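You operate a simulated robot arm through the tools that you are given. There is no shell and no other tool. Be economical: measure what you need, move in short steps, check, and stop when the job is done.

You are at the controls of a simulated robot arm. One attempt, no reset.

TASK
Change the cloudy water in the basin and rinse the sieve and the paddle in it.
Fine: drain it empty, fill it at least to the line, turn the water off before rinsing, and put both tools back.

Only the result counts: the job must be done as asked and must still hold three seconds after the hand-in. Knocking over, shifting, dropping, spilling or breaking anything else fails it.

THE ROBOT
A 6-joint arm with a two-finger gripper, hanging from a carriage that runs on a gantry, over the field with the corners [29.5, -36.7], [34.3, 173.2], [-103.6, 176.5], [-108.5, -33.5] (x, y) and turns from -388 to 299 degrees about z. Base frame: it is fixed where the carriage stands at the start and does not move with it; the origin is on the floor, on the carriage's upright axis, x ahead of it, y to its left, z up; the surface under the hand at the start is at about z = 84. Readings come in cm, degrees, newtons and seconds.
With the tool pointing down near the work surface it reaches from about 10 to 46 cm from the robot's upright axis, wherever it stands. Its first joint turns from -166.0 to 166.0 degrees. Places, roughly: basin drain lever [50, 0, 90]; basin water lever [50, -20, 90]; grey pot [40, 20, 80]; wash basin [30, -10, 80]. Payload 2.45 kg.
The TCP is the grasp point between the finger pads, 2.6 cm short of the fingertips. In the tool frame z runs along the fingers and y along their closing line. The gripper opens to 9.6 cm. The gripper's body begins 6.9 cm behind the TCP.
Orientation is that of the tool frame in the base frame, as a unit quaternion [x, y, z, w]. With the fingers straight down and closing along the base's y, the tool's x points along the base's -x, its y along +y and its z along -z.

THE INTERFACE
- The arm moves only by the tool drive_tool. Its argument "plan" is a list of rows, each a list of 7 numbers: the turn, a rotation vector about the base's x, y, z in degrees, then the shift along the base's x, y, z in cm, then the finger opening in cm, from 0 to 9.6. In form: [[ax, ay, az, dx, dy, dz, claw], ...]. A call has 1 to 12 rows; each row is the pose to reach, as a shift and turn from the pose commanded when the call began. Each row takes 0.2 s and may step no farther than 5 cm and 8.6 degrees from the row before; otherwise, or with a gripper value out of range, the whole call is refused. A pose out of reach is approached as far as the arm can. The call stops where the force on the tool passes 80 N (or 10 N more than at its start, if that is more) or the arm is blocked; 0.2 s more then pass. The fingers move at their own pace and stop on an object; they squeeze with about 31 N. The grip force told is the motor's: it shows also when the fingers shut on nothing. Time passes only in rows, and 0.2 s behind the last, so rows that repeat a pose let the fingers close. The reply holds the time, the measured pose of the TCP, the force on the tool along the base axes, the opening and the grip force, in the units named above and with some noise, with the torque about the TCP (base axes, N m) and any sound that the robot's microphone picked up, and new pictures: "pictures" is both (left out), scene, wrist or none.
- Cameras (640 x 400 px; columns grow to the right, rows downward): "scene" is now at [23.73, -3.21, 180.21]; the picture's right is [-0.51, -0.86, 0.00], its down [-0.80, 0.47, -0.36] and it looks along [0.31, -0.18, -0.93] (base axes); focal length 266 px, centre (320, 200). "wrist" rides on the gripper at [8.2, 0.3, -9.8] in the tool frame; the picture's right is [-0.04, 1.00, 0.00], its down [-0.73, -0.03, -0.68] and it looks along [-0.68, -0.03, 0.73] (tool axes); focal length 256 px, centre (320, 200).
- move_column(by): slides the trunk up (or, below 0, down) by that many cm; the arm and the scene camera ride with it, the base frame stays. It gives what a move gives, with no picture.
- steer(legs): drives the robot by 1 to 6 legs, each [ahead, left, turn to the left] in cm, cm and degrees, along the robot's own axes; the way and the turn of a leg run together, so that a leg with both is an arc; at most 150 cm and 180 degrees a leg. The arm and the cameras ride along, it lands a little off, and it stops where it bumps. It keeps to its track: a leg is cut to what the track allows. It gives what a move gives, and a new picture of the scene camera.
- head_to(pan, tilt): turns the head with the scene camera to pan (to the left, within 155 degrees either way) and tilt (down, from -29 to 69), counted from straight ahead of the robot. It gives what a move gives, and a new picture of the scene camera.
- pixel_to_xyz(camera, pixels): there is no depth. For up to 12 entries [column, row, z] of the newest picture of that camera ("zoom" is the newest enlarged one), the place [x, y] in the base frame at which the ray of that pixel passes the height z, good to about 0.2 cm, but the place of the scene camera against the robot may be out by one fixed shift of up to 1.8 cm in any direction. It takes no simulated time.
- enlarge(camera, box): a new picture of the part [left, top, right, bottom] of that camera's present view, enlarged. It takes no simulated time.
- hand_in(): hands the job in; it is judged then, once.

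Go step by step. Measure first, check grasps and placings, and put right what went wrong. The budget is 80 turns and 260 pictures, counting those below and the enlarged ones. Unless the task says otherwise, let go and move clear before handing in, and close with one line.

The tools are called after ">>>" by a JSON object that holds its "fn" and its "kwargs". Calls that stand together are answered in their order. drive_tool: Moves the arm, as the interface text tells. Its arguments: {"type":"object","properties":{"plan":{"type":"array","items":{"type":"array","items":{"type":"number"}}},"pictures":{"type":"string","enum":["both","scene","wrist","none"]}},"required":["plan"]} The other tools are called the same way: move_column (by) slides the trunk up or down; steer (legs) drives the base; head_to (pan, tilt) turns the head that bears the scene camera; pixel_to_xyz (camera, pixels) gives the place at which the rays of pixels pass given heights; enlarge (camera, box) takes an enlarged picture of a part of a camera's view; hand_in () hands the job in.

At the start:

```text
time_s: 0.0
tcp_pos: [35.24, -25.43, 99.99]
orientation: [0.0, 1.0, 0.0, 0.0]
wrist_force: [-0.1, 0.0, -0.6]
moment: [-0.02, 0.0, -0.04]
gripper_width: 9.59
grip_force: 0.0
trunk travel left (down, up): [-55.0, 5.2]
robot x, y, heading: [-0.14, 0.14, -0.2]
head pan, tilt: [-30.6, 68.8]
```

scene: 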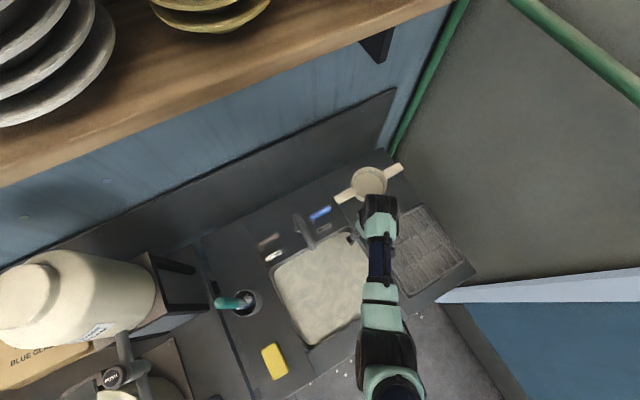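
wrist: 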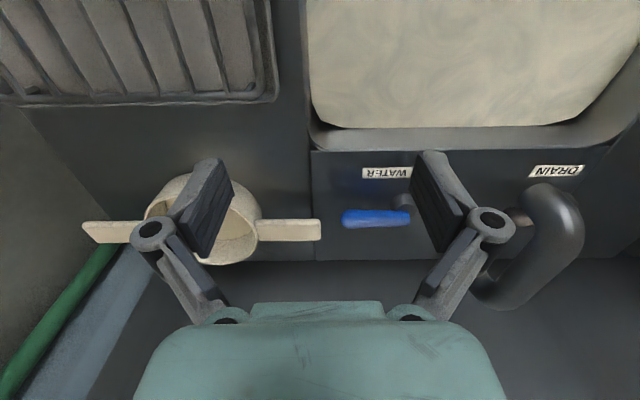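

The scene shows the basin with cloudy water near (320,290), the blue water lever at (320,213), a cup with two handles at (370,182) and a teal handle in the pot at (240,302). I'll enlarge these areas before moving.

>>> {"fn": "enlarge", "kwargs": {"camera": "scene", "box": [200, 140, 480, 315]}}

>>> {"fn": "enlarge", "kwargs": {"camera": "scene", "box": [190, 225, 430, 400]}}

>>> {"fn": "enlarge", "kwargs": {"camera": "wrist", "box": [60, 130, 640, 330]}}

```text
2.29 times, centred on (340, 228) of scene
```

zoom: 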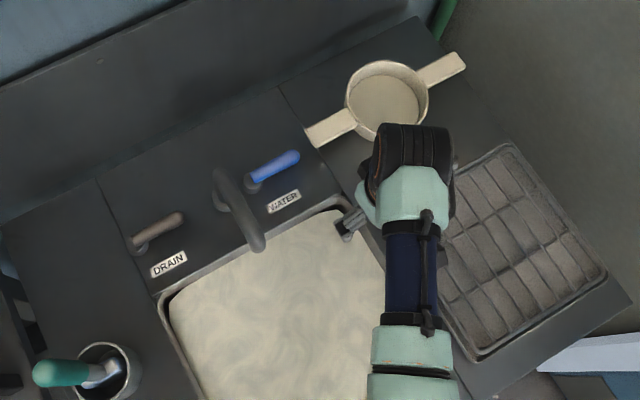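

```text
2.29 times, centred on (310, 312) of scene
```

zoom: 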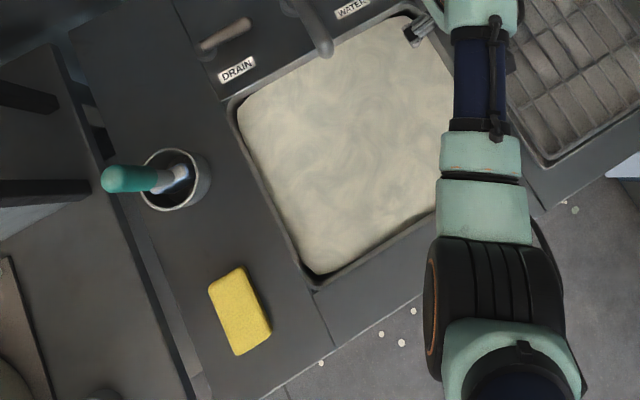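

```text
1.10 times, centred on (350, 230) of wrist
```

zoom: 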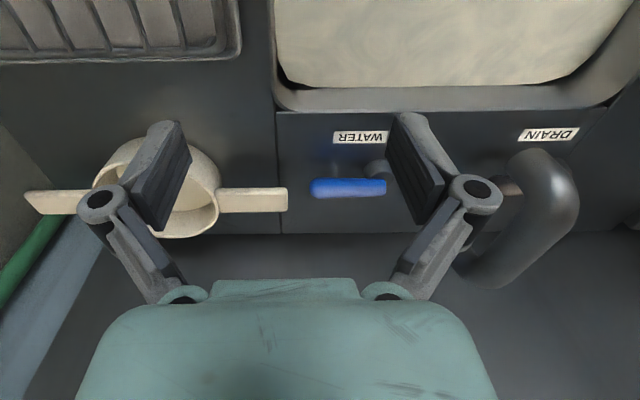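

The levers look like bars with a pivot at one end, and the sieve is a cup with two handles. I'll measure them from the wrist picture (accurate) and the scene picture.

>>> {"fn": "pixel_to_xyz", "kwargs": {"camera": "wrist", "pixels": [[347, 219, 90], [408, 216, 90], [402, 200, 84], [82, 230, 90], [320, 230, 90], [203, 215, 90], [203, 260, 84], [386, 172, 84], [555, 171, 84], [320, 140, 84], [606, 140, 84], [85, 230, 84]]}}

>>> {"fn": "pixel_to_xyz", "kwargs": {"camera": "scene", "pixels": [[331, 208, 90], [309, 220, 90], [281, 234, 90], [258, 246, 90], [335, 198, 90], [403, 166, 90], [369, 182, 90], [275, 255, 84], [324, 228, 84], [244, 302, 92], [220, 304, 105], [273, 360, 85]]}}

>>> {"fn": "pixel_to_xyz", "kwargs": {"camera": "scene", "pixels": [[271, 268, 84], [311, 346, 84], [350, 232, 84], [244, 302, 84], [235, 290, 94], [390, 215, 84], [470, 265, 84], [307, 240, 95]]}}

```text
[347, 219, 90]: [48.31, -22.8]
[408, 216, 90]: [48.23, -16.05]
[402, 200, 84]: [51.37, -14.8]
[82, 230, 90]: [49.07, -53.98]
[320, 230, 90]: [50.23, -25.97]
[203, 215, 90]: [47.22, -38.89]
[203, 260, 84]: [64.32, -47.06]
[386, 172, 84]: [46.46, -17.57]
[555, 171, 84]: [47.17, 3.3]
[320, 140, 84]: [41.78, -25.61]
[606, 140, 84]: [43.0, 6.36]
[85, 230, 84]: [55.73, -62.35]
```

```text
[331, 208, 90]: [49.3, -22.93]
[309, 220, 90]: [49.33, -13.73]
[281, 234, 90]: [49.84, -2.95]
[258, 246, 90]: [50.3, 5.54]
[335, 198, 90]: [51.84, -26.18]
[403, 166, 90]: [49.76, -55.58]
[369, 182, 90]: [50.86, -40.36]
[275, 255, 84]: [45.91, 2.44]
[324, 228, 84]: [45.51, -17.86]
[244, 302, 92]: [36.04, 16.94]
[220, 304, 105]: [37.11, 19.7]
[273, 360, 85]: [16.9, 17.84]
```

```text
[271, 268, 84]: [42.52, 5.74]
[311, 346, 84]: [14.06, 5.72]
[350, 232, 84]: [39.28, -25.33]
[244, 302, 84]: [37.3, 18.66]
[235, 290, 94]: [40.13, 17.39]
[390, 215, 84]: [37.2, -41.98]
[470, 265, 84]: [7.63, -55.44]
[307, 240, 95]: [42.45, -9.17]
```

Wrist gives water lever from about (48.3,-23) to (48.2,-16) at z≈90; drain lever mirrored around y≈0..5. I'll move the hand to between them, to see both levers and the faucet.

>>> {"fn": "drive_tool", "kwargs": {"plan": [[0, 0, 0, -2, 4, 1, 9.6], [0, 0, 0, -4, 8, 2, 9.6], [0, 0, 0, -6, 12, 3, 9.6], [0, 0, 0, -7, 16, 3, 9.6]]}}

```text
time_s: 1.0
tcp_pos: [28.43, -9.39, 103.19]
orientation: [0.0, 1.0, 0.0, 0.0]
wrist_force: [0.4, 0.0, -0.3]
moment: [0.02, 0.02, 0.02]
gripper_width: 9.62
grip_force: 0.1
trunk travel left (down, up): [-55.0, 5.2]
robot x, y, heading: [-0.22, -0.01, -0.0]
head pan, tilt: [-30.6, 68.8]
```

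scene: 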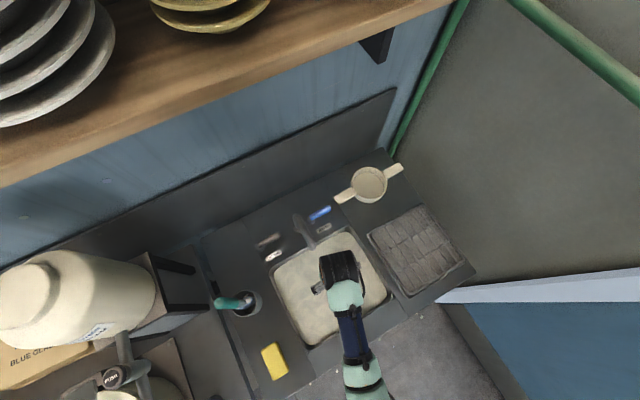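
wrist: 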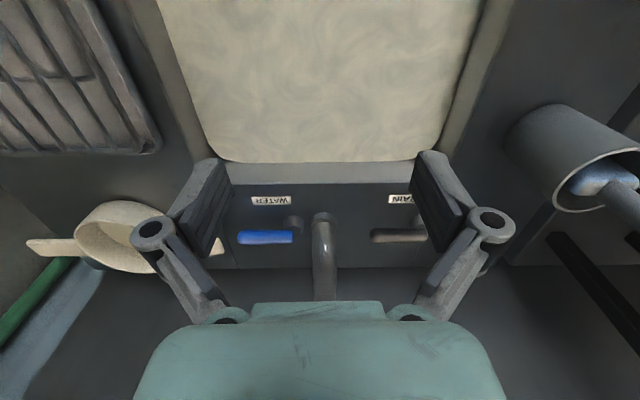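

>>> {"fn": "enlarge", "kwargs": {"camera": "wrist", "box": [200, 150, 460, 312]}}

>>> {"fn": "enlarge", "kwargs": {"camera": "scene", "box": [220, 160, 420, 285]}}

>>> {"fn": "enlarge", "kwargs": {"camera": "scene", "box": [270, 230, 400, 345]}}

>>> {"fn": "pixel_to_xyz", "kwargs": {"camera": "wrist", "pixels": [[241, 237, 88], [290, 237, 88], [294, 222, 84], [376, 236, 88], [425, 236, 88], [241, 237, 90], [290, 237, 90], [376, 236, 90], [425, 236, 90], [558, 170, 92], [600, 185, 94], [325, 215, 95]]}}

```text
2.46 times, centred on (330, 231) of wrist
```

zoom: 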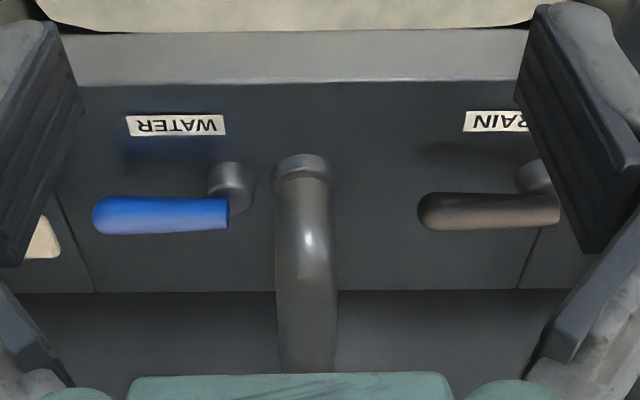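

```text
3.20 times, centred on (320, 222) of scene
```

zoom: 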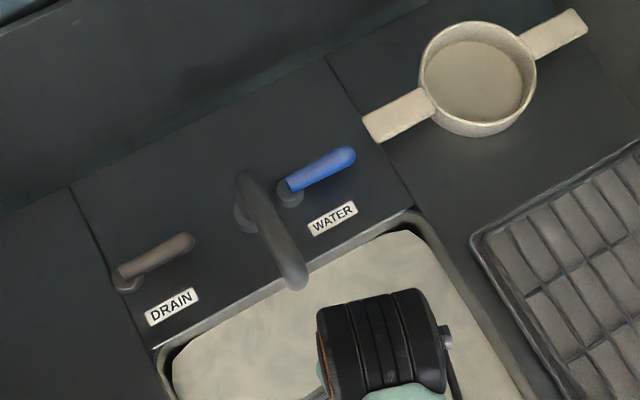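

```text
3.48 times, centred on (335, 288) of scene
```

zoom: 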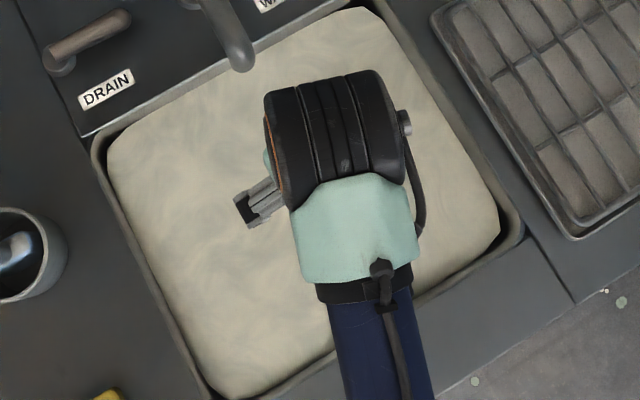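

```text
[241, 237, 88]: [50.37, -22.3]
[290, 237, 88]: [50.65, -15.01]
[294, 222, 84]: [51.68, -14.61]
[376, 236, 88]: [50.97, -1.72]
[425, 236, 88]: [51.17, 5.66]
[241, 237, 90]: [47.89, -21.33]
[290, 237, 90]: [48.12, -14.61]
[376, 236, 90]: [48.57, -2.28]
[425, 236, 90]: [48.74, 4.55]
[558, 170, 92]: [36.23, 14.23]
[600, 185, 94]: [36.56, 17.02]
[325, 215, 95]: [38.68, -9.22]
```

Both levers are bars from a post at y≈-14.5 (water) and y≈5.5 (drain), pointing to -y, x≈50.5, z≈88. They are out of reach (54 cm), so I'll raise the hand; first I check where the shelf's edge is before driving ahead.

>>> {"fn": "pixel_to_xyz", "kwargs": {"camera": "scene", "pixels": [[200, 118, 150], [200, 118, 130], [450, 5, 150], [450, 5, 130], [5, 185, 150], [395, 92, 84], [376, 60, 120]]}}

>>> {"fn": "drive_tool", "kwargs": {"plan": [[0, 0, 0, -3, 0, 4, 9.6], [0, 0, 0, -5, 0, 8, 9.6], [0, 0, 0, -5, 0, 12, 4]], "pictures": "none"}}

```text
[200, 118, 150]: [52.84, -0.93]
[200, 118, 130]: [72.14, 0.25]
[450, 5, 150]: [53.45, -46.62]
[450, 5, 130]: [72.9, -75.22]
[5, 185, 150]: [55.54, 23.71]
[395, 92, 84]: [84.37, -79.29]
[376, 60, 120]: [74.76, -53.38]
```

```text
time_s: 1.8
tcp_pos: [22.96, -9.2, 111.94]
orientation: [0.0, 1.0, -0.001, 0.001]
wrist_force: [-0.3, 1.3, -0.2]
moment: [0.02, 0.0, -0.02]
gripper_width: 4.1
grip_force: 0.1
out of reach, approached as far as the arm can: row 3
trunk travel left (down, up): [-55.0, 5.2]
robot x, y, heading: [0.01, 0.32, 0.0]
head pan, tilt: [-30.6, 68.8]
```

The shelf edge is beyond x≈50, so a 12 cm drive ahead with the base kept under x=14 is clear. Driving to about (12,-12).

>>> {"fn": "steer", "kwargs": {"legs": [[12, -12, 0]]}}

```text
time_s: 3.3
tcp_pos: [34.83, -21.27, 111.73]
orientation: [0.003, 1.0, 0.0, 0.001]
wrist_force: [-0.2, -0.1, -0.6]
moment: [0.02, 0.01, 0.01]
gripper_width: 3.99
grip_force: 0.1
trunk travel left (down, up): [-55.0, 5.2]
robot x, y, heading: [11.95, -12.02, -0.3]
head pan, tilt: [-30.6, 68.8]
```

scene: 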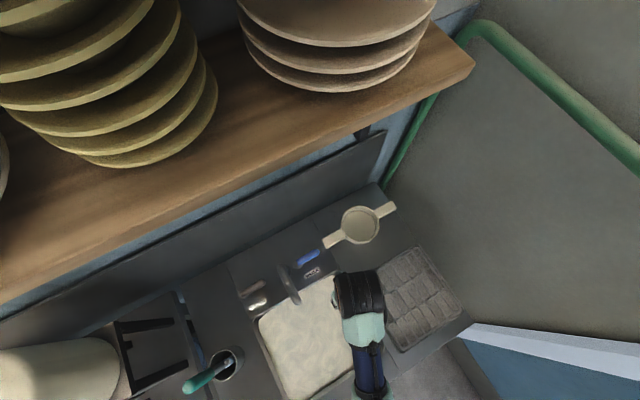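

Carriage now at (12,-12). I'll bring closed fingers down in front of the drain lever's tip at (44,-0.8), z 89, moving above the faucet.

>>> {"fn": "drive_tool", "kwargs": {"plan": [[0, 0, 0, 1, 4.5, 0, 0], [0, 0, 0, 2, 9, 0, 0], [0, 0, 0, 4, 13, 0, 0], [0, 0, 0, 6, 17, 0, 0], [0, 0, 0, 8, 20.5, -1, 0], [0, 0, 0, 9.2, 20.5, -5, 0], [0, 0, 0, 9.2, 20.5, -9.5, 0]]}}

```text
time_s: 4.9
tcp_pos: [44.0, -0.81, 102.33]
orientation: [0.002, 1.0, -0.001, 0.001]
wrist_force: [0.0, -0.4, -0.2]
moment: [-0.01, 0.06, -0.01]
gripper_width: 0.0
grip_force: 28.9
trunk travel left (down, up): [-55.0, 5.2]
robot x, y, heading: [11.92, -11.99, -0.1]
head pan, tilt: [-30.6, 68.8]
```

scene: 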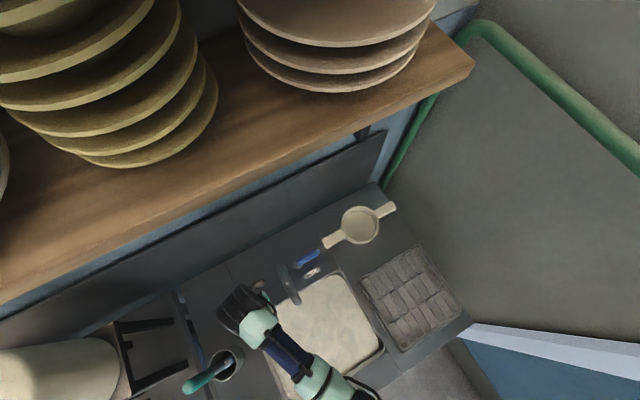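
wrist: 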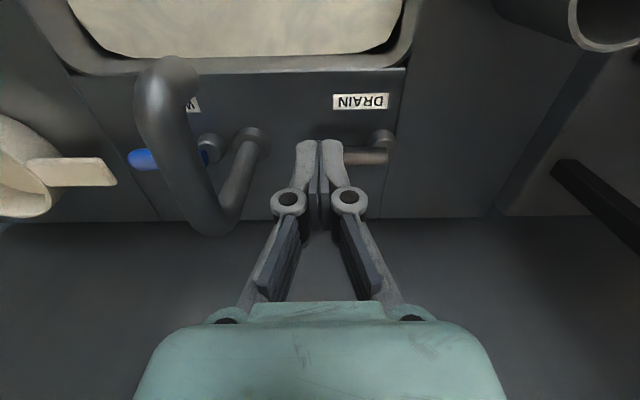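

Lever end at (345,156) sits just past the fingertips; clear of the faucet. Lowering to z 89 then nudging +x gently.

>>> {"fn": "drive_tool", "kwargs": {"plan": [[0, 0, 0, 0, 0, -4.5, 0], [0, 0, 0, 0, 0, -9, 0], [0, 0, 0, 0, 0, -13.3, 0], [0, 0, 0, 2, 0, -13.3, 0], [0, 0, 0, 3.5, 0, -13.3, 0], [0, 0, 0, 4.2, 0, -13.3, 0], [0, 0, 0, 4.9, 0, -13.3, 0], [0, 0, 0, 5.6, 0, -13.3, 0], [0, 0, 0, 6.3, 0, -13.3, 0]]}}

```text
time_s: 6.9
tcp_pos: [49.93, -0.78, 88.92]
orientation: [0.002, 1.0, -0.001, -0.002]
wrist_force: [-7.0, 0.1, 2.6]
moment: [0.0, 0.1, -0.02]
gripper_width: 0.59
grip_force: 28.1
trunk travel left (down, up): [-55.0, 5.2]
robot x, y, heading: [11.85, -11.83, -0.1]
head pan, tilt: [-30.6, 68.8]
```

scene: 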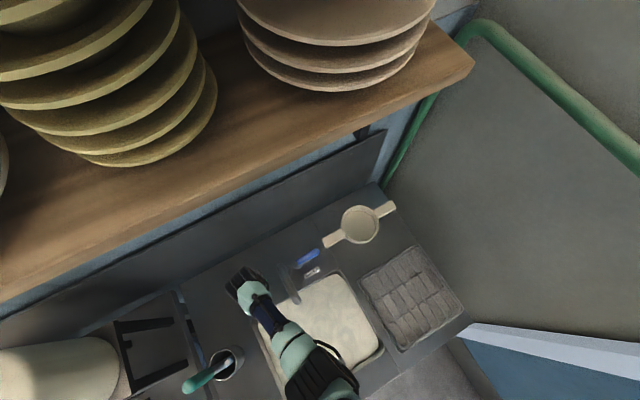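
wrist: 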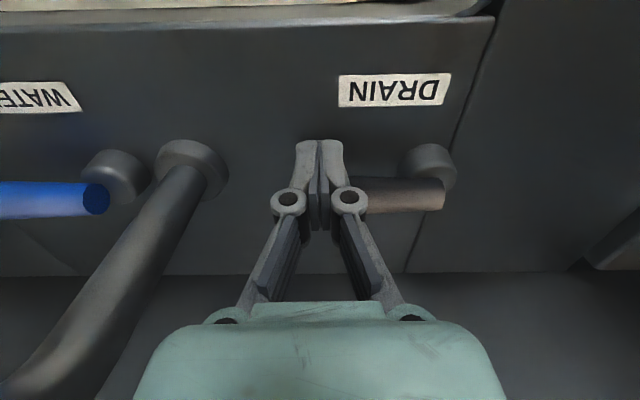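

Contact is about 7 N with the fingers slightly opened by 0.6 cm. I'll look closer to see whether the lever turned.

>>> {"fn": "enlarge", "kwargs": {"camera": "wrist", "box": [220, 60, 500, 235]}}

>>> {"fn": "pixel_to_xyz", "kwargs": {"camera": "wrist", "pixels": [[440, 193, 88], [440, 193, 90], [432, 150, 84], [432, 160, 86], [365, 195, 88]]}}

```text
2.29 times, centred on (360, 148) of wrist
```

zoom: 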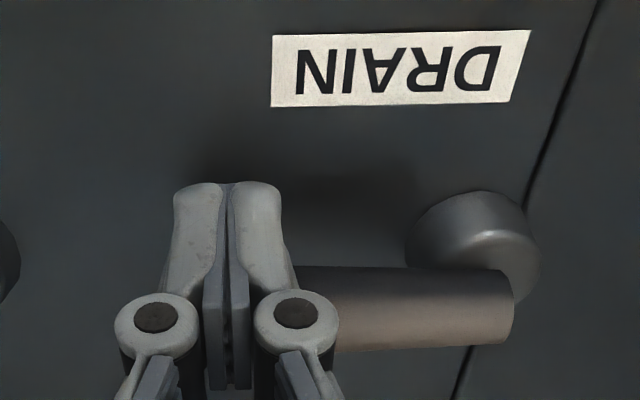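

```text
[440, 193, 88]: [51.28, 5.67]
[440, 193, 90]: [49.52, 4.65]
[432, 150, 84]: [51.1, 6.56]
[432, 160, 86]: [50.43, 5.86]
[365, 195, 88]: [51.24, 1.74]
```

The bar still looks nearly unmoved. I'll push further in small steps and see whether the force climbs (stop) or the lever swings.

>>> {"fn": "drive_tool", "kwargs": {"plan": [[0, 0, 0, 0.7, 0, 0, 0], [0, 0, 0, 1.4, 0, 0, 0], [0, 0, 0, 2, 0, 0, 0]], "pictures": "wrist"}}

```text
time_s: 7.7
tcp_pos: [50.26, -0.69, 88.3]
orientation: [0.001, 1.0, -0.002, -0.014]
wrist_force: [-62.4, -1.0, 25.6]
moment: [0.01, 0.51, 0.09]
gripper_width: 0.59
grip_force: 28.9
trunk travel left (down, up): [-55.0, 5.2]
robot x, y, heading: [11.7, -12.02, -0.2]
head pan, tilt: [-30.6, 68.8]
```

wrist: 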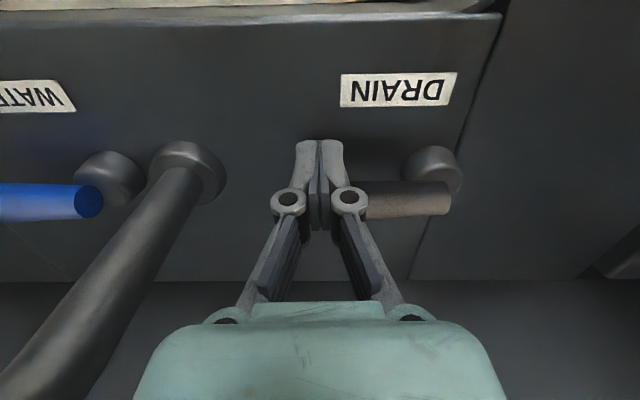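

+x is a hard stop (62 N, no motion). I'll back off, go over the bar and pull from behind toward -x.

>>> {"fn": "drive_tool", "kwargs": {"plan": [[0, 0, 0, -3, 0, 0.6, 0], [0, 0, 0, -4, 0, 5, 0], [0, 0, 0, -1, 0, 8, 0], [0, 0, 0, 2.2, 0, 8, 0], [0, 0, 0, 2.2, 0, 4, 0], [0, 0, 0, 2.2, 0, 0.8, 0]], "pictures": "wrist"}}

```text
time_s: 9.1
tcp_pos: [54.51, -0.8, 89.91]
orientation: [0.001, 1.0, 0.0, 0.002]
wrist_force: [0.6, -0.2, -0.2]
moment: [-0.01, -0.03, 0.0]
gripper_width: 0.0
grip_force: 28.4
trunk travel left (down, up): [-55.0, 5.2]
robot x, y, heading: [12.48, -12.11, -0.3]
head pan, tilt: [-30.6, 68.8]
```

wrist: 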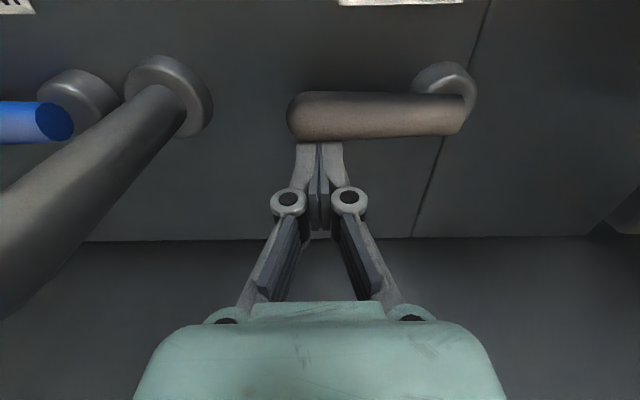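

Fingers are behind the bar's tip at (300-340,145). Pulling toward -x in small steps.

>>> {"fn": "drive_tool", "kwargs": {"plan": [[0, 0, 0, -1, 0, -0.6, 0], [0, 0, 0, -1.8, 0, -0.6, 0], [0, 0, 0, -2.5, 0.1, -0.6, 0], [0, 0, 0, -3.2, 0.3, -0.6, 0], [0, 0, 0, -4, 0.6, -0.6, 0]], "pictures": "wrist"}}

```text
time_s: 10.3
tcp_pos: [50.39, -0.18, 89.17]
orientation: [0.003, 1.0, 0.0, 0.001]
wrist_force: [-0.9, 0.5, -0.5]
moment: [0.02, -0.02, 0.02]
gripper_width: 0.0
grip_force: 28.8
trunk travel left (down, up): [-55.0, 5.2]
robot x, y, heading: [11.98, -11.68, -0.3]
head pan, tilt: [-30.6, 68.8]
```

wrist: 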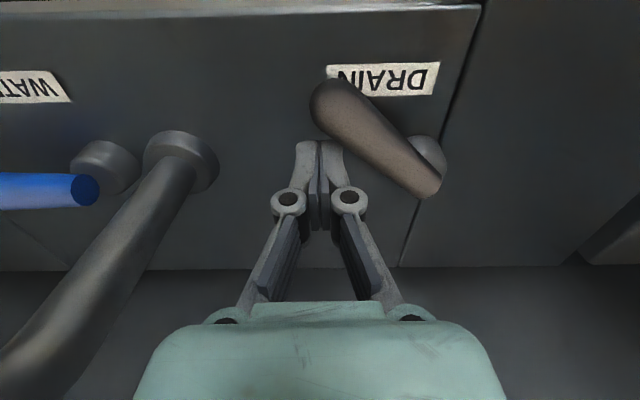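

The bar swings freely toward the user (tip at (335,110), about 45°). Continuing the arc toward 90°.

>>> {"fn": "drive_tool", "kwargs": {"plan": [[0, 0, 0, -1.2, 0.6, 0, 0], [0, 0, 0, -2.4, 1.4, 0, 0], [0, 0, 0, -3.4, 2.3, 0, 0], [0, 0, 0, -4.2, 3.2, 0, 0]]}}

```text
time_s: 11.3
tcp_pos: [47.91, 1.28, 89.6]
orientation: [0.003, 1.0, -0.01, 0.011]
wrist_force: [52.2, -59.7, -0.4]
moment: [-1.36, -1.14, 0.11]
gripper_width: 0.01
grip_force: 28.9
trunk travel left (down, up): [-55.0, 5.2]
robot x, y, heading: [11.82, -12.18, -0.6]
head pan, tilt: [-30.6, 68.8]
```

scene: 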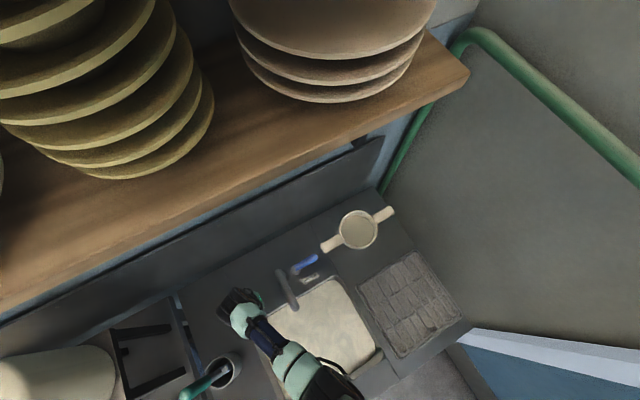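
wrist: 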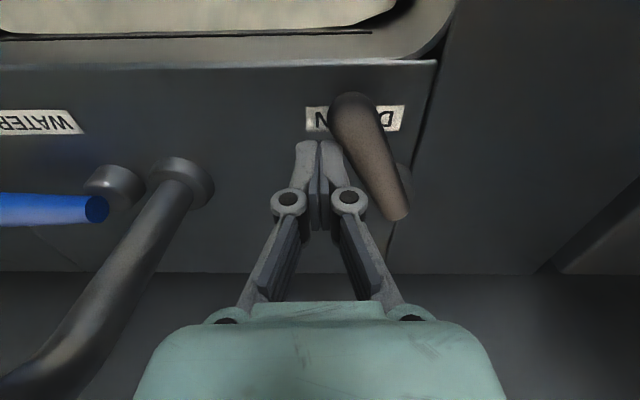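

The lever has hit its end stop at about 65°, and a dark line under the rim at (200,35) suggests the water is falling. I'll back off, rise and watch the basin.

>>> {"fn": "drive_tool", "kwargs": {"plan": [[0, 0, 0, -2, 0.3, 0, 0], [0, 0, 0, -1.6, 0.1, 4, 0], [0, 0, 0, -1.6, 0, 8.5, 0], [0, 0, 0, -5, 0, 13, 0], [0, 0, 0, -9, 0, 16, 0], [0, 0, 0, -12, 0, 18, 0]]}}

```text
refused: row 4 steps farther than a row can; nothing moved
```

>>> {"fn": "drive_tool", "kwargs": {"plan": [[0, 0, 0, -2.4, 0.5, 0, 0], [0, 0, 0, -2.4, 0.3, 4, 0], [0, 0, 0, -2.4, 0, 8.5, 0], [0, 0, 0, -5, 0, 12, 0], [0, 0, 0, -9, 0, 14, 0], [0, 0, 0, -13, 0, 16, 0], [0, 0, 0, -13, 0, 16, 0], [0, 0, 0, -13, 0, 16, 0]]}}

```text
time_s: 11.6
tcp_pos: [47.88, 1.24, 89.96]
orientation: [0.004, 1.0, -0.015, 0.021]
wrist_force: [33.8, -60.0, 24.3]
moment: [-1.45, -0.95, 0.5]
gripper_width: 0.02
grip_force: 29.1
trunk travel left (down, up): [-55.0, 5.2]
robot x, y, heading: [12.28, -12.34, -0.5]
head pan, tilt: [-30.6, 68.8]
stopped in row 1: the force on the tool passed its limit at 96 N (the readings are from after the stop); the commanded pose is now the measured one
```

scene: 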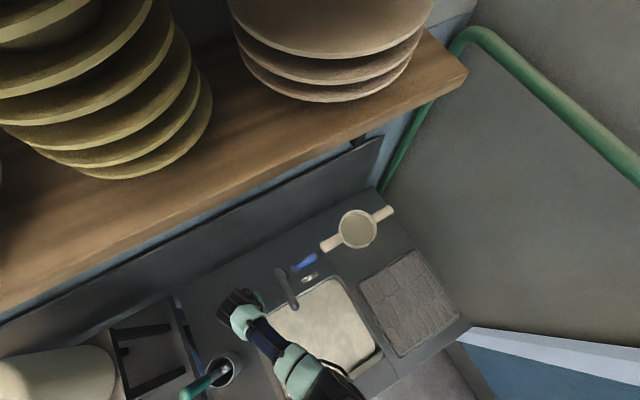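
wrist: 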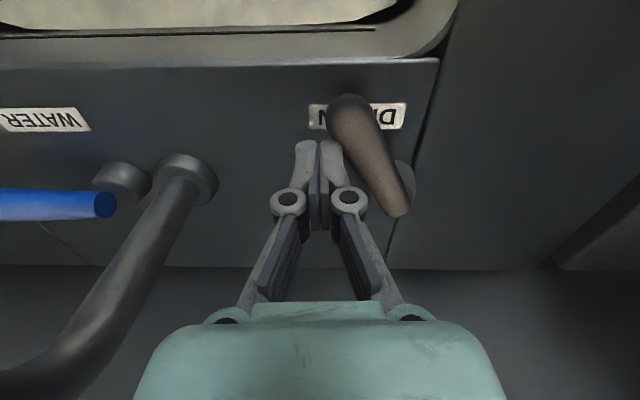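

The shift was counted from the commanded pose, so it pushed again; now the command equals the measured pose. Backing off +x,-y, then rising.

>>> {"fn": "drive_tool", "kwargs": {"plan": [[0, 0, 0, 0.8, -1, 0, 0], [0, 0, 0, 1.2, -1.2, 4, 0], [0, 0, 0, 1.2, -1, 8.5, 0], [0, 0, 0, -2, 0, 11, 0], [0, 0, 0, -5, 0, 14, 0], [0, 0, 0, -9, 0, 16, 0], [0, 0, 0, -9, 0, 16, 0], [0, 0, 0, -9, 0, 16, 0]]}}

```text
time_s: 13.4
tcp_pos: [37.39, 2.73, 105.62]
orientation: [0.002, 1.0, -0.007, 0.011]
wrist_force: [0.8, -0.3, -0.1]
moment: [-0.01, -0.01, 0.0]
gripper_width: 0.0
grip_force: 28.6
trunk travel left (down, up): [-55.0, 5.2]
robot x, y, heading: [11.93, -12.05, -0.4]
head pan, tilt: [-30.6, 68.8]
```

scene: 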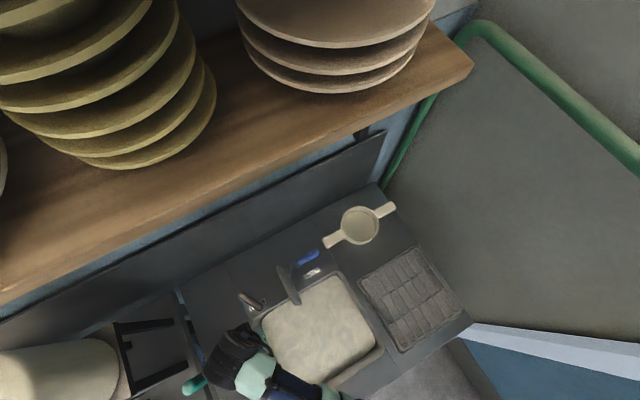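
wrist: 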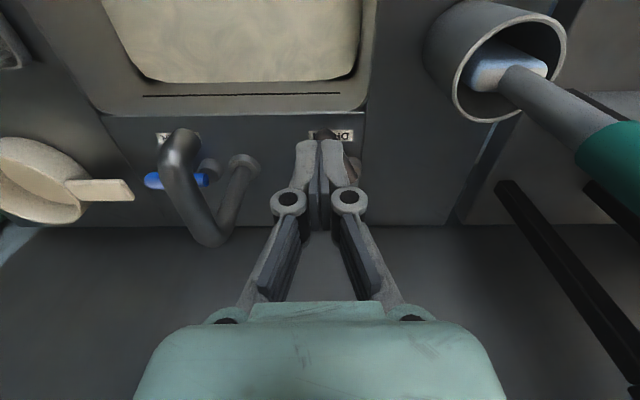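

The water level is sinking below the thin line at (240,95) on the basin's back wall. I'll move the hand back for a view of the basin while it drains.

>>> {"fn": "drive_tool", "kwargs": {"plan": [[0, 0, 0, -4, -2, 2, 0], [0, 0, 0, -8, -4, 4, 0], [0, 0, 0, -11, -7, 6, 0], [0, 0, 0, -11, -10, 6, 0], [0, 0, 0, -11, -10, 6, 0], [0, 0, 0, -11, -10, 6, 0], [0, 0, 0, -11, -10, 6, 0], [0, 0, 0, -11, -10, 6, 0], [0, 0, 0, -11, -10, 6, 0], [0, 0, 0, -11, -10, 6, 0], [0, 0, 0, -11, -10, 6, 0], [0, 0, 0, -11, -10, 6, 0]]}}

```text
time_s: 16.0
tcp_pos: [26.32, -7.08, 111.57]
orientation: [0.002, 1.0, -0.006, 0.011]
wrist_force: [-0.3, 0.4, 0.4]
moment: [0.01, 0.01, 0.02]
gripper_width: 0.01
grip_force: 28.4
trunk travel left (down, up): [-55.0, 5.2]
robot x, y, heading: [11.95, -12.15, -0.3]
head pan, tilt: [-30.6, 68.8]
```

scene: 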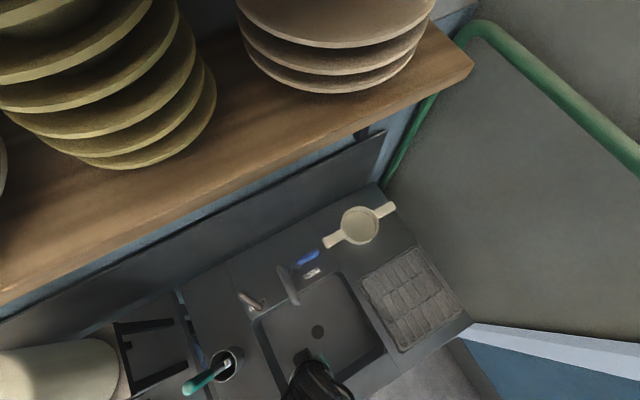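
wrist: 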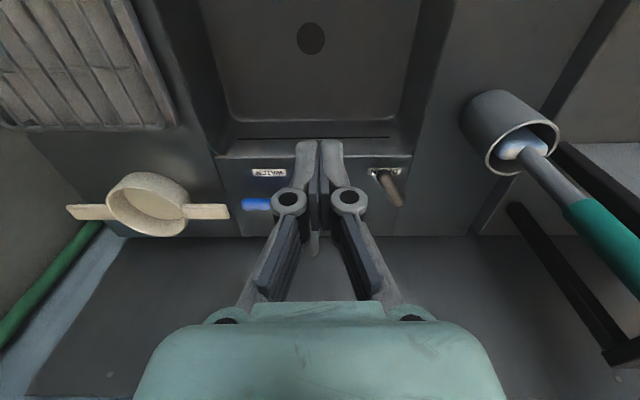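

The basin is empty: the drain hole shows at (318,332) in scene and (310,38) in wrist. I'll check close up and measure the lever tip, pot and drain.

>>> {"fn": "enlarge", "kwargs": {"camera": "wrist", "box": [190, 0, 470, 240]}}

>>> {"fn": "enlarge", "kwargs": {"camera": "wrist", "box": [440, 60, 640, 300]}}

>>> {"fn": "pixel_to_xyz", "kwargs": {"camera": "wrist", "pixels": [[377, 174, 88], [400, 205, 88], [497, 90, 84], [520, 150, 92], [520, 150, 94], [540, 150, 98], [570, 205, 100], [570, 205, 104], [310, 38, 72], [228, 210, 88], [68, 212, 88], [160, 212, 88]]}}

```text
1.67 times, centred on (330, 120) of wrist
```

zoom: 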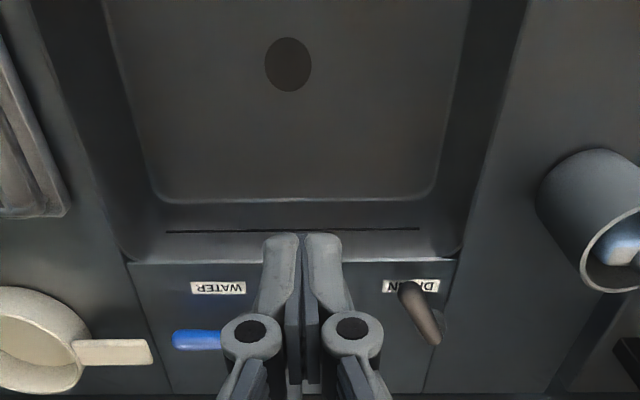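

```text
1.67 times, centred on (540, 180) of wrist
```

zoom: 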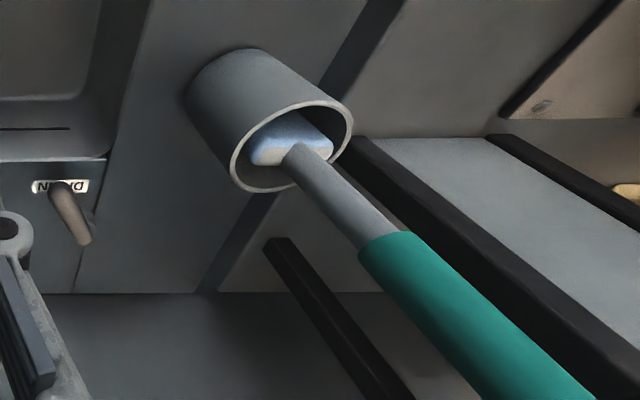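

```text
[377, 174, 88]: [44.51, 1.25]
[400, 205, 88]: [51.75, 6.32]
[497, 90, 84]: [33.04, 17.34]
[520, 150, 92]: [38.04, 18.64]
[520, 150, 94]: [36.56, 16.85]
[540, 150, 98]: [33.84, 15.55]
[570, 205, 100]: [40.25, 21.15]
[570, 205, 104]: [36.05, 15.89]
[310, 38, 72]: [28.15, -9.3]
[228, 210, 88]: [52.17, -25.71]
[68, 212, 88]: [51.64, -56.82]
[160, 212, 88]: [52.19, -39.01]
```

Basin empty. Now I'll close the drain: come down on the +y side of the turned bar at (44.5,6) and sweep it back to pointing -y.

>>> {"fn": "drive_tool", "kwargs": {"plan": [[0, 0, 0, 4, 2.5, 0, 0], [0, 0, 0, 8, 5, 0, 0], [0, 0, 0, 12, 8, 0, 0], [0, 0, 0, 15.5, 11, -1, 0], [0, 0, 0, 18.2, 13.1, -4, 0], [0, 0, 0, 18.2, 13.1, -9, 0], [0, 0, 0, 18.2, 13.1, -13, 0]], "pictures": "wrist"}}

```text
time_s: 17.6
tcp_pos: [44.6, 5.87, 98.68]
orientation: [0.002, 1.0, -0.006, 0.011]
wrist_force: [0.6, 1.4, 0.0]
moment: [0.0, 0.03, 0.03]
gripper_width: 0.0
grip_force: 28.1
trunk travel left (down, up): [-55.0, 5.2]
robot x, y, heading: [11.88, -11.85, -0.2]
head pan, tilt: [-30.6, 68.8]
```

wrist: 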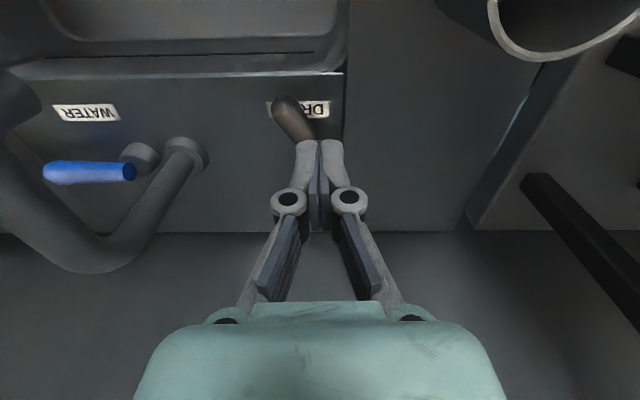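

The bar's tip is at (290,105) and the fingers would land at about (320,97) — a bit tight, so I shift 1 cm away while lowering, then sweep.

>>> {"fn": "drive_tool", "kwargs": {"plan": [[0, 0, 0, -0.6, 1, -4.5, 0], [0, 0, 0, -0.6, 1, -9.3, 0], [0, 0, 0, 0.8, -1, -9.3, 0], [0, 0, 0, 1.2, -2.5, -9.3, 0], [0, 0, 0, 2, -3.8, -9.3, 0], [0, 0, 0, 3.1, -4.9, -9.3, 0], [0, 0, 0, 4, -5.5, -9.3, 0], [0, 0, 0, 4.7, -5.8, -9.3, 0], [0, 0, 0, 5.2, -6, -9.3, 0]], "pictures": "wrist"}}

```text
time_s: 19.6
tcp_pos: [49.77, -0.25, 89.21]
orientation: [0.002, 1.0, -0.006, 0.012]
wrist_force: [0.3, -0.3, -0.8]
moment: [0.02, 0.01, -0.01]
gripper_width: 0.0
grip_force: 28.9
trunk travel left (down, up): [-55.0, 5.2]
robot x, y, heading: [11.68, -12.0, -0.3]
head pan, tilt: [-30.6, 68.8]
```

wrist: 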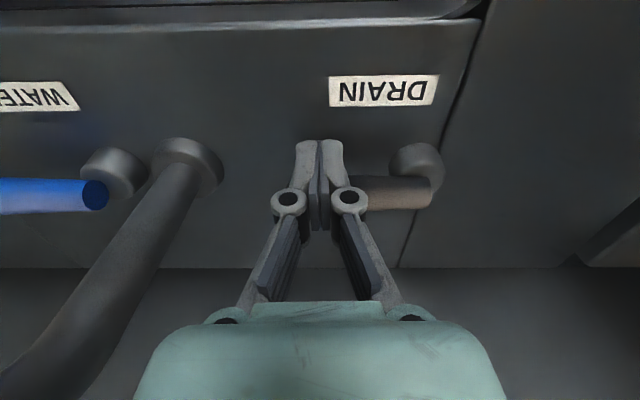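

The bar is back across (350-440,190), no stop force yet. I'll push slightly more until it seats.

>>> {"fn": "drive_tool", "kwargs": {"plan": [[0, 0, 0, 0.5, 0, 0, 0], [0, 0, 0, 1.0, 0, 0, 0]], "pictures": "none"}}

```text
time_s: 20.2
tcp_pos: [50.08, -0.14, 89.07]
orientation: [0.002, 1.0, -0.006, 0.005]
wrist_force: [-23.3, -0.3, 8.0]
moment: [-0.04, 0.36, -0.04]
gripper_width: 0.6
grip_force: 28.3
trunk travel left (down, up): [-55.0, 5.2]
robot x, y, heading: [12.03, -12.0, -0.5]
head pan, tilt: [-30.6, 68.8]
```

Drain is seated closed (-23 N at the stop). Now raise over the faucet and come down behind the water lever at (54.5,-20.6).

>>> {"fn": "drive_tool", "kwargs": {"plan": [[0, 0, 0, -3, 0, 0.5, 0], [0, 0, 0, -3, 0, 5.5, 0], [0, 0, 0, -3, 0, 10.5, 0], [0, 0, 0, -3, 0, 15.5, 0], [0, 0, 0, -3, 0, 20.4, 0], [0, 0, 0, -3, -4.5, 20.4, 0], [0, 0, 0, -3, -9, 20.4, 0], [0, 0, 0, -2, -13.5, 20.4, 0], [0, 0, 0, 0, -17.5, 20.4, 0], [0, 0, 0, 2.5, -20.4, 19, 0], [0, 0, 0, 3.7, -20.4, 14.5, 0], [0, 0, 0, 3.7, -20.4, 9.8, 0]], "pictures": "wrist"}}

```text
time_s: 22.8
tcp_pos: [54.61, -20.48, 99.04]
orientation: [0.002, 1.0, -0.006, 0.011]
wrist_force: [0.2, 0.5, -1.0]
moment: [0.0, 0.04, -0.01]
gripper_width: 0.0
grip_force: 28.1
trunk travel left (down, up): [-55.0, 5.2]
robot x, y, heading: [11.94, -11.91, -0.1]
head pan, tilt: [-30.6, 68.8]
```

wrist: 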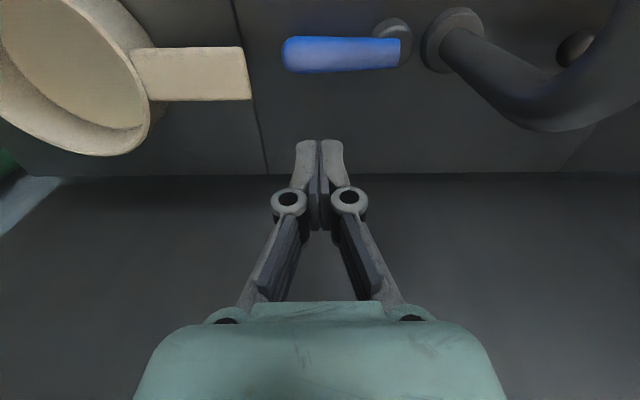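

Bar tip (285,55) is in front of the fingers; the sieve handle end at (250,72) is clear. Lowering, then pulling -x along the arc.

>>> {"fn": "drive_tool", "kwargs": {"plan": [[0, 0, 0, 0, 0.4, -4.5, 0], [0, 0, 0, 0, 0.4, -9.5, 0], [0, 0, 0, -1.8, 0.4, -9.7, 0], [0, 0, 0, -2.8, 0.5, -9.7, 0], [0, 0, 0, -3.8, 0.7, -9.7, 0], [0, 0, 0, -4.8, 1.1, -9.7, 0], [0, 0, 0, -5.8, 1.6, -9.7, 0], [0, 0, 0, -6.6, 2.1, -9.7, 0]]}}

```text
time_s: 24.6
tcp_pos: [48.96, -19.08, 89.71]
orientation: [0.003, 1.0, -0.011, 0.019]
wrist_force: [25.4, -24.1, 7.3]
moment: [-0.43, -0.48, -0.01]
gripper_width: 0.0
grip_force: 28.2
trunk travel left (down, up): [-55.0, 5.2]
robot x, y, heading: [11.83, -12.12, -0.2]
head pan, tilt: [-30.6, 68.8]
```

scene: 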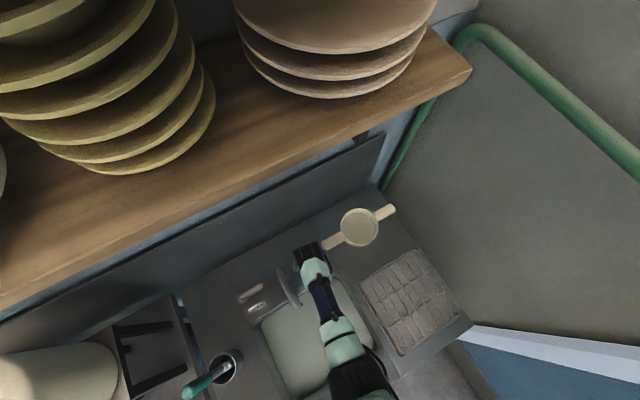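
wrist: 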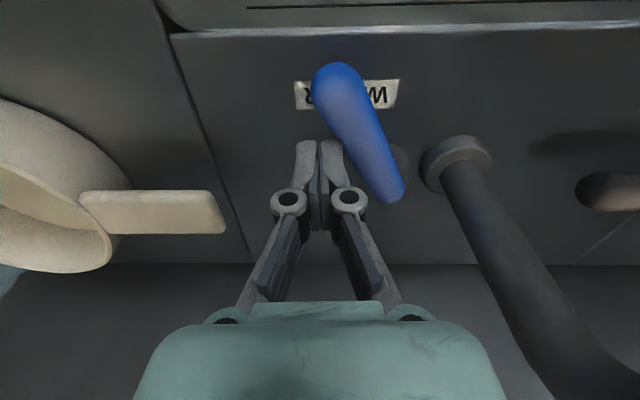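

Water lever is at its open stop and the basin is filling. I'll back off and stage above the +y side of the bar, ready to close, watching the level.

>>> {"fn": "drive_tool", "kwargs": {"plan": [[0, 0, 0, 1.8, -1.8, 0.5, 0], [0, 0, 0, 2, -2, 5, 0], [0, 0, 0, 1, -1, 9.5, 0], [0, 0, 0, -2, 1.5, 10.5, 0], [0, 0, 0, -3.8, 3.2, 10.5, 0]]}}

```text
time_s: 25.8
tcp_pos: [43.92, -15.09, 99.99]
orientation: [0.002, 1.0, -0.006, 0.01]
wrist_force: [-0.4, 1.7, -0.3]
moment: [0.01, 0.01, 0.03]
gripper_width: 0.0
grip_force: 28.2
trunk travel left (down, up): [-55.0, 5.2]
robot x, y, heading: [11.46, -12.08, -0.3]
head pan, tilt: [-30.6, 68.8]
```

scene: 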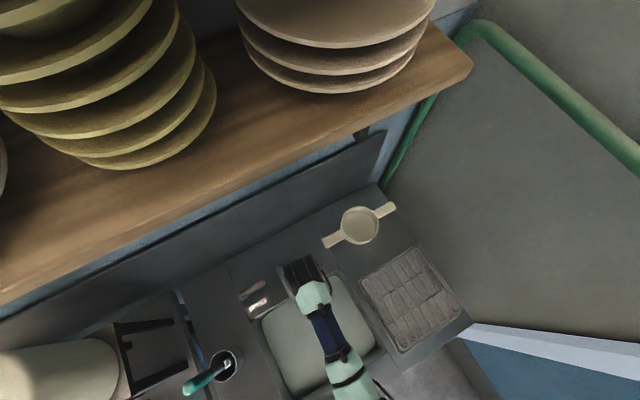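
wrist: 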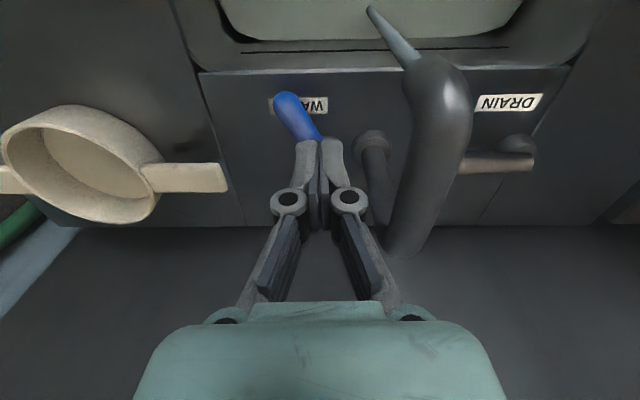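

Water edge at (380,40) sits just below the line at row 47. I'm about to close; lowering beside the bar at (43.6,-15.8), keeping the gripper off the spout.

>>> {"fn": "drive_tool", "kwargs": {"plan": [[0, 0, 0, -0.4, -0.7, -4.9, 0], [0, 0, 0, -0.4, -0.7, -9.7, 0]], "pictures": "both"}}

>>> {"fn": "enlarge", "kwargs": {"camera": "wrist", "box": [180, 0, 500, 200]}}

```text
time_s: 26.4
tcp_pos: [43.66, -15.97, 90.3]
orientation: [0.002, 1.0, -0.006, 0.01]
wrist_force: [-0.8, 0.1, 0.0]
moment: [0.01, 0.01, 0.01]
gripper_width: 0.0
grip_force: 28.3
trunk travel left (down, up): [-55.0, 5.2]
robot x, y, heading: [11.94, -11.7, -0.4]
head pan, tilt: [-30.6, 68.8]
```

scene: 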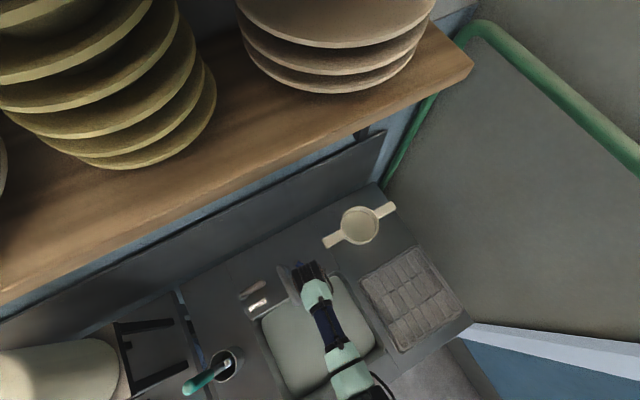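
wrist: 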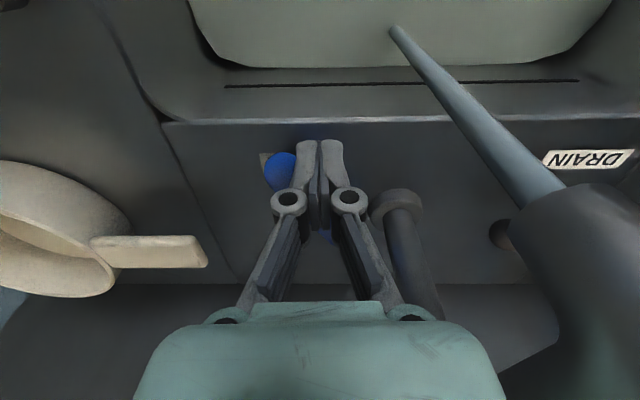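

```text
2.00 times, centred on (340, 100) of wrist
```

zoom: 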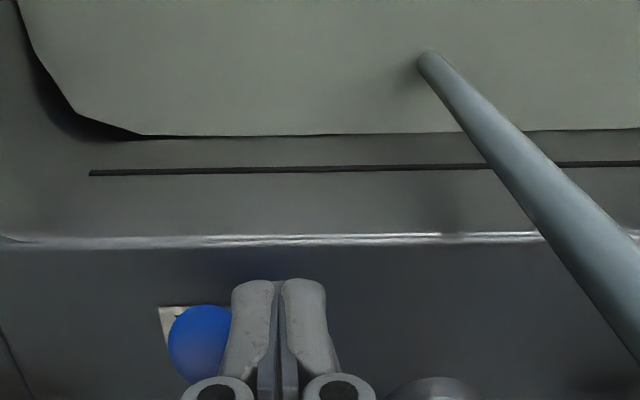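

The level is still clearly below the line (water row 67, line row 86). I'll wait in short spells.

>>> {"fn": "drive_tool", "kwargs": {"plan": [[0, 0, 0, 0, 0, 0, 0], [0, 0, 0, 0, 0, 0, 0], [0, 0, 0, 0, 0, 0, 0]], "pictures": "wrist"}}

>>> {"fn": "enlarge", "kwargs": {"camera": "wrist", "box": [180, 0, 500, 200]}}

```text
time_s: 27.2
tcp_pos: [43.65, -15.89, 90.38]
orientation: [0.002, 1.0, -0.006, 0.011]
wrist_force: [-0.6, 0.1, 0.8]
moment: [0.03, -0.02, 0.01]
gripper_width: 0.01
grip_force: 28.2
trunk travel left (down, up): [-55.0, 5.2]
robot x, y, heading: [12.07, -12.13, -0.3]
head pan, tilt: [-30.6, 68.8]
```

wrist: 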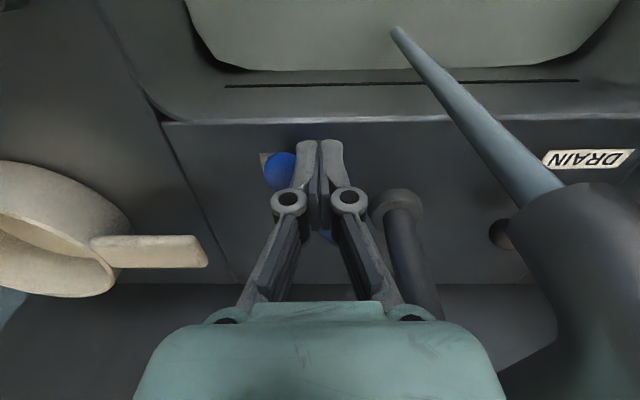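

```text
2.00 times, centred on (340, 100) of wrist
```

zoom: 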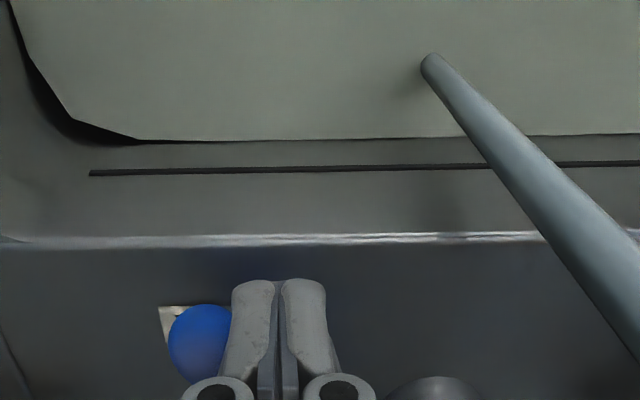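

The level climbs about 5 zoom-px/s, line 31 px away: about 6 s to go, and the rim is far. Waiting ~5 s, then checking.

>>> {"fn": "drive_tool", "kwargs": {"plan": [[0, 0, 0, 0, 0, 0, 0], [0, 0, 0, 0, 0, 0, 0], [0, 0, 0, 0, 0, 0, 0], [0, 0, 0, 0, 0, 0, 0], [0, 0, 0, 0, 0, 0, 0], [0, 0, 0, 0, 0, 0, 0], [0, 0, 0, 0, 0, 0, 0], [0, 0, 0, 0, 0, 0, 0], [0, 0, 0, 0, 0, 0, 0], [0, 0, 0, 0, 0, 0, 0], [0, 0, 0, 0, 0, 0, 0], [0, 0, 0, 0, 0, 0, 0]], "pictures": "wrist"}}

>>> {"fn": "enlarge", "kwargs": {"camera": "wrist", "box": [180, 0, 500, 200]}}

```text
time_s: 29.8
tcp_pos: [43.62, -15.87, 90.31]
orientation: [0.003, 1.0, -0.007, 0.011]
wrist_force: [-0.4, 0.7, 0.0]
moment: [0.01, -0.01, 0.0]
gripper_width: 0.0
grip_force: 28.2
trunk travel left (down, up): [-55.0, 5.2]
robot x, y, heading: [11.87, -12.33, -0.5]
head pan, tilt: [-30.6, 68.8]
```

wrist: 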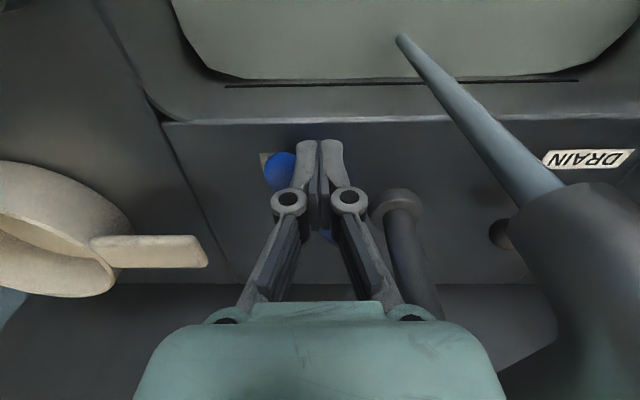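

```text
2.00 times, centred on (340, 100) of wrist
```

zoom: 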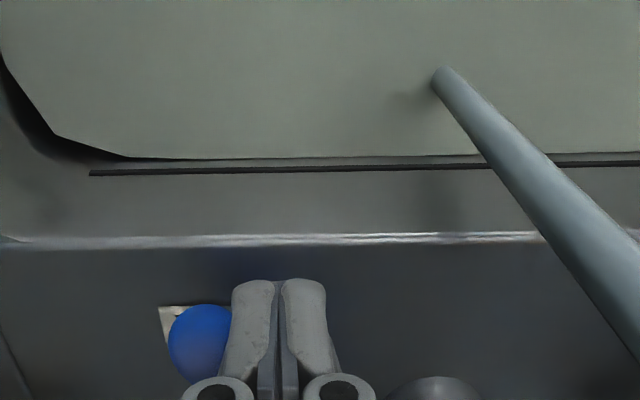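

Water at zoom row 158, line at 170, rate ≈7/s. Waiting another ~2.2 s, then closing.

>>> {"fn": "drive_tool", "kwargs": {"plan": [[0, 0, 0, 0, 0, 0, 0], [0, 0, 0, 0, 0, 0, 0], [0, 0, 0, 0, 0, 0, 0], [0, 0, 0, 0, 0, 0, 0], [0, 0, 0, 0, 0, 0, 0], [0, 0, 0, 0, 0, 0, 0], [0, 0, 0, 0, 0, 0, 0], [0, 0, 0, 0, 0, 0, 0], [0, 0, 0, 0, 0, 0, 0], [0, 0, 0, 0, 0, 0, 0]], "pictures": "wrist"}}

>>> {"fn": "enlarge", "kwargs": {"camera": "wrist", "box": [180, 0, 500, 200]}}

```text
time_s: 32.0
tcp_pos: [43.65, -15.85, 90.41]
orientation: [0.002, 1.0, -0.006, 0.011]
wrist_force: [0.3, 0.3, 0.0]
moment: [0.0, 0.0, 0.03]
gripper_width: 0.01
grip_force: 28.2
trunk travel left (down, up): [-55.0, 5.2]
robot x, y, heading: [11.89, -12.21, -0.2]
head pan, tilt: [-30.6, 68.8]
```

wrist: 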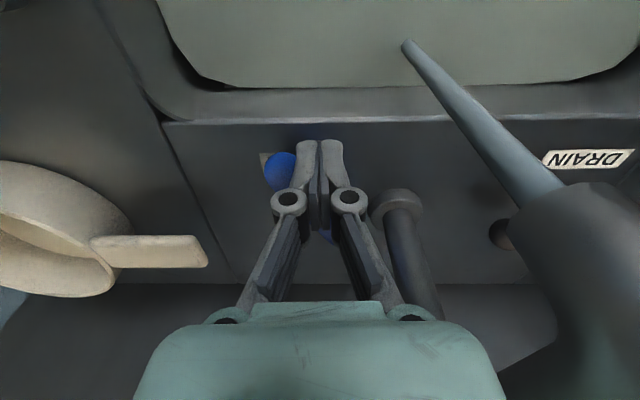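

```text
2.00 times, centred on (340, 100) of wrist
```

zoom: 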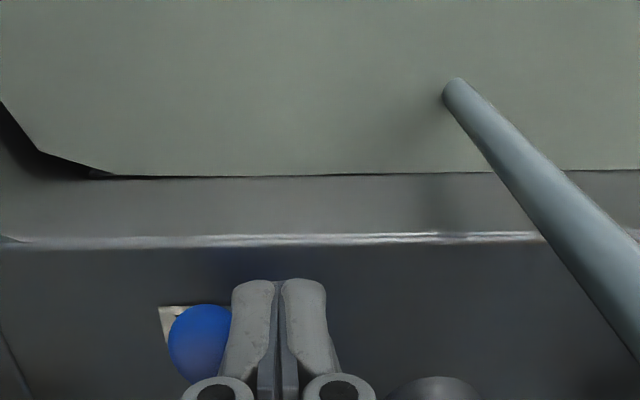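

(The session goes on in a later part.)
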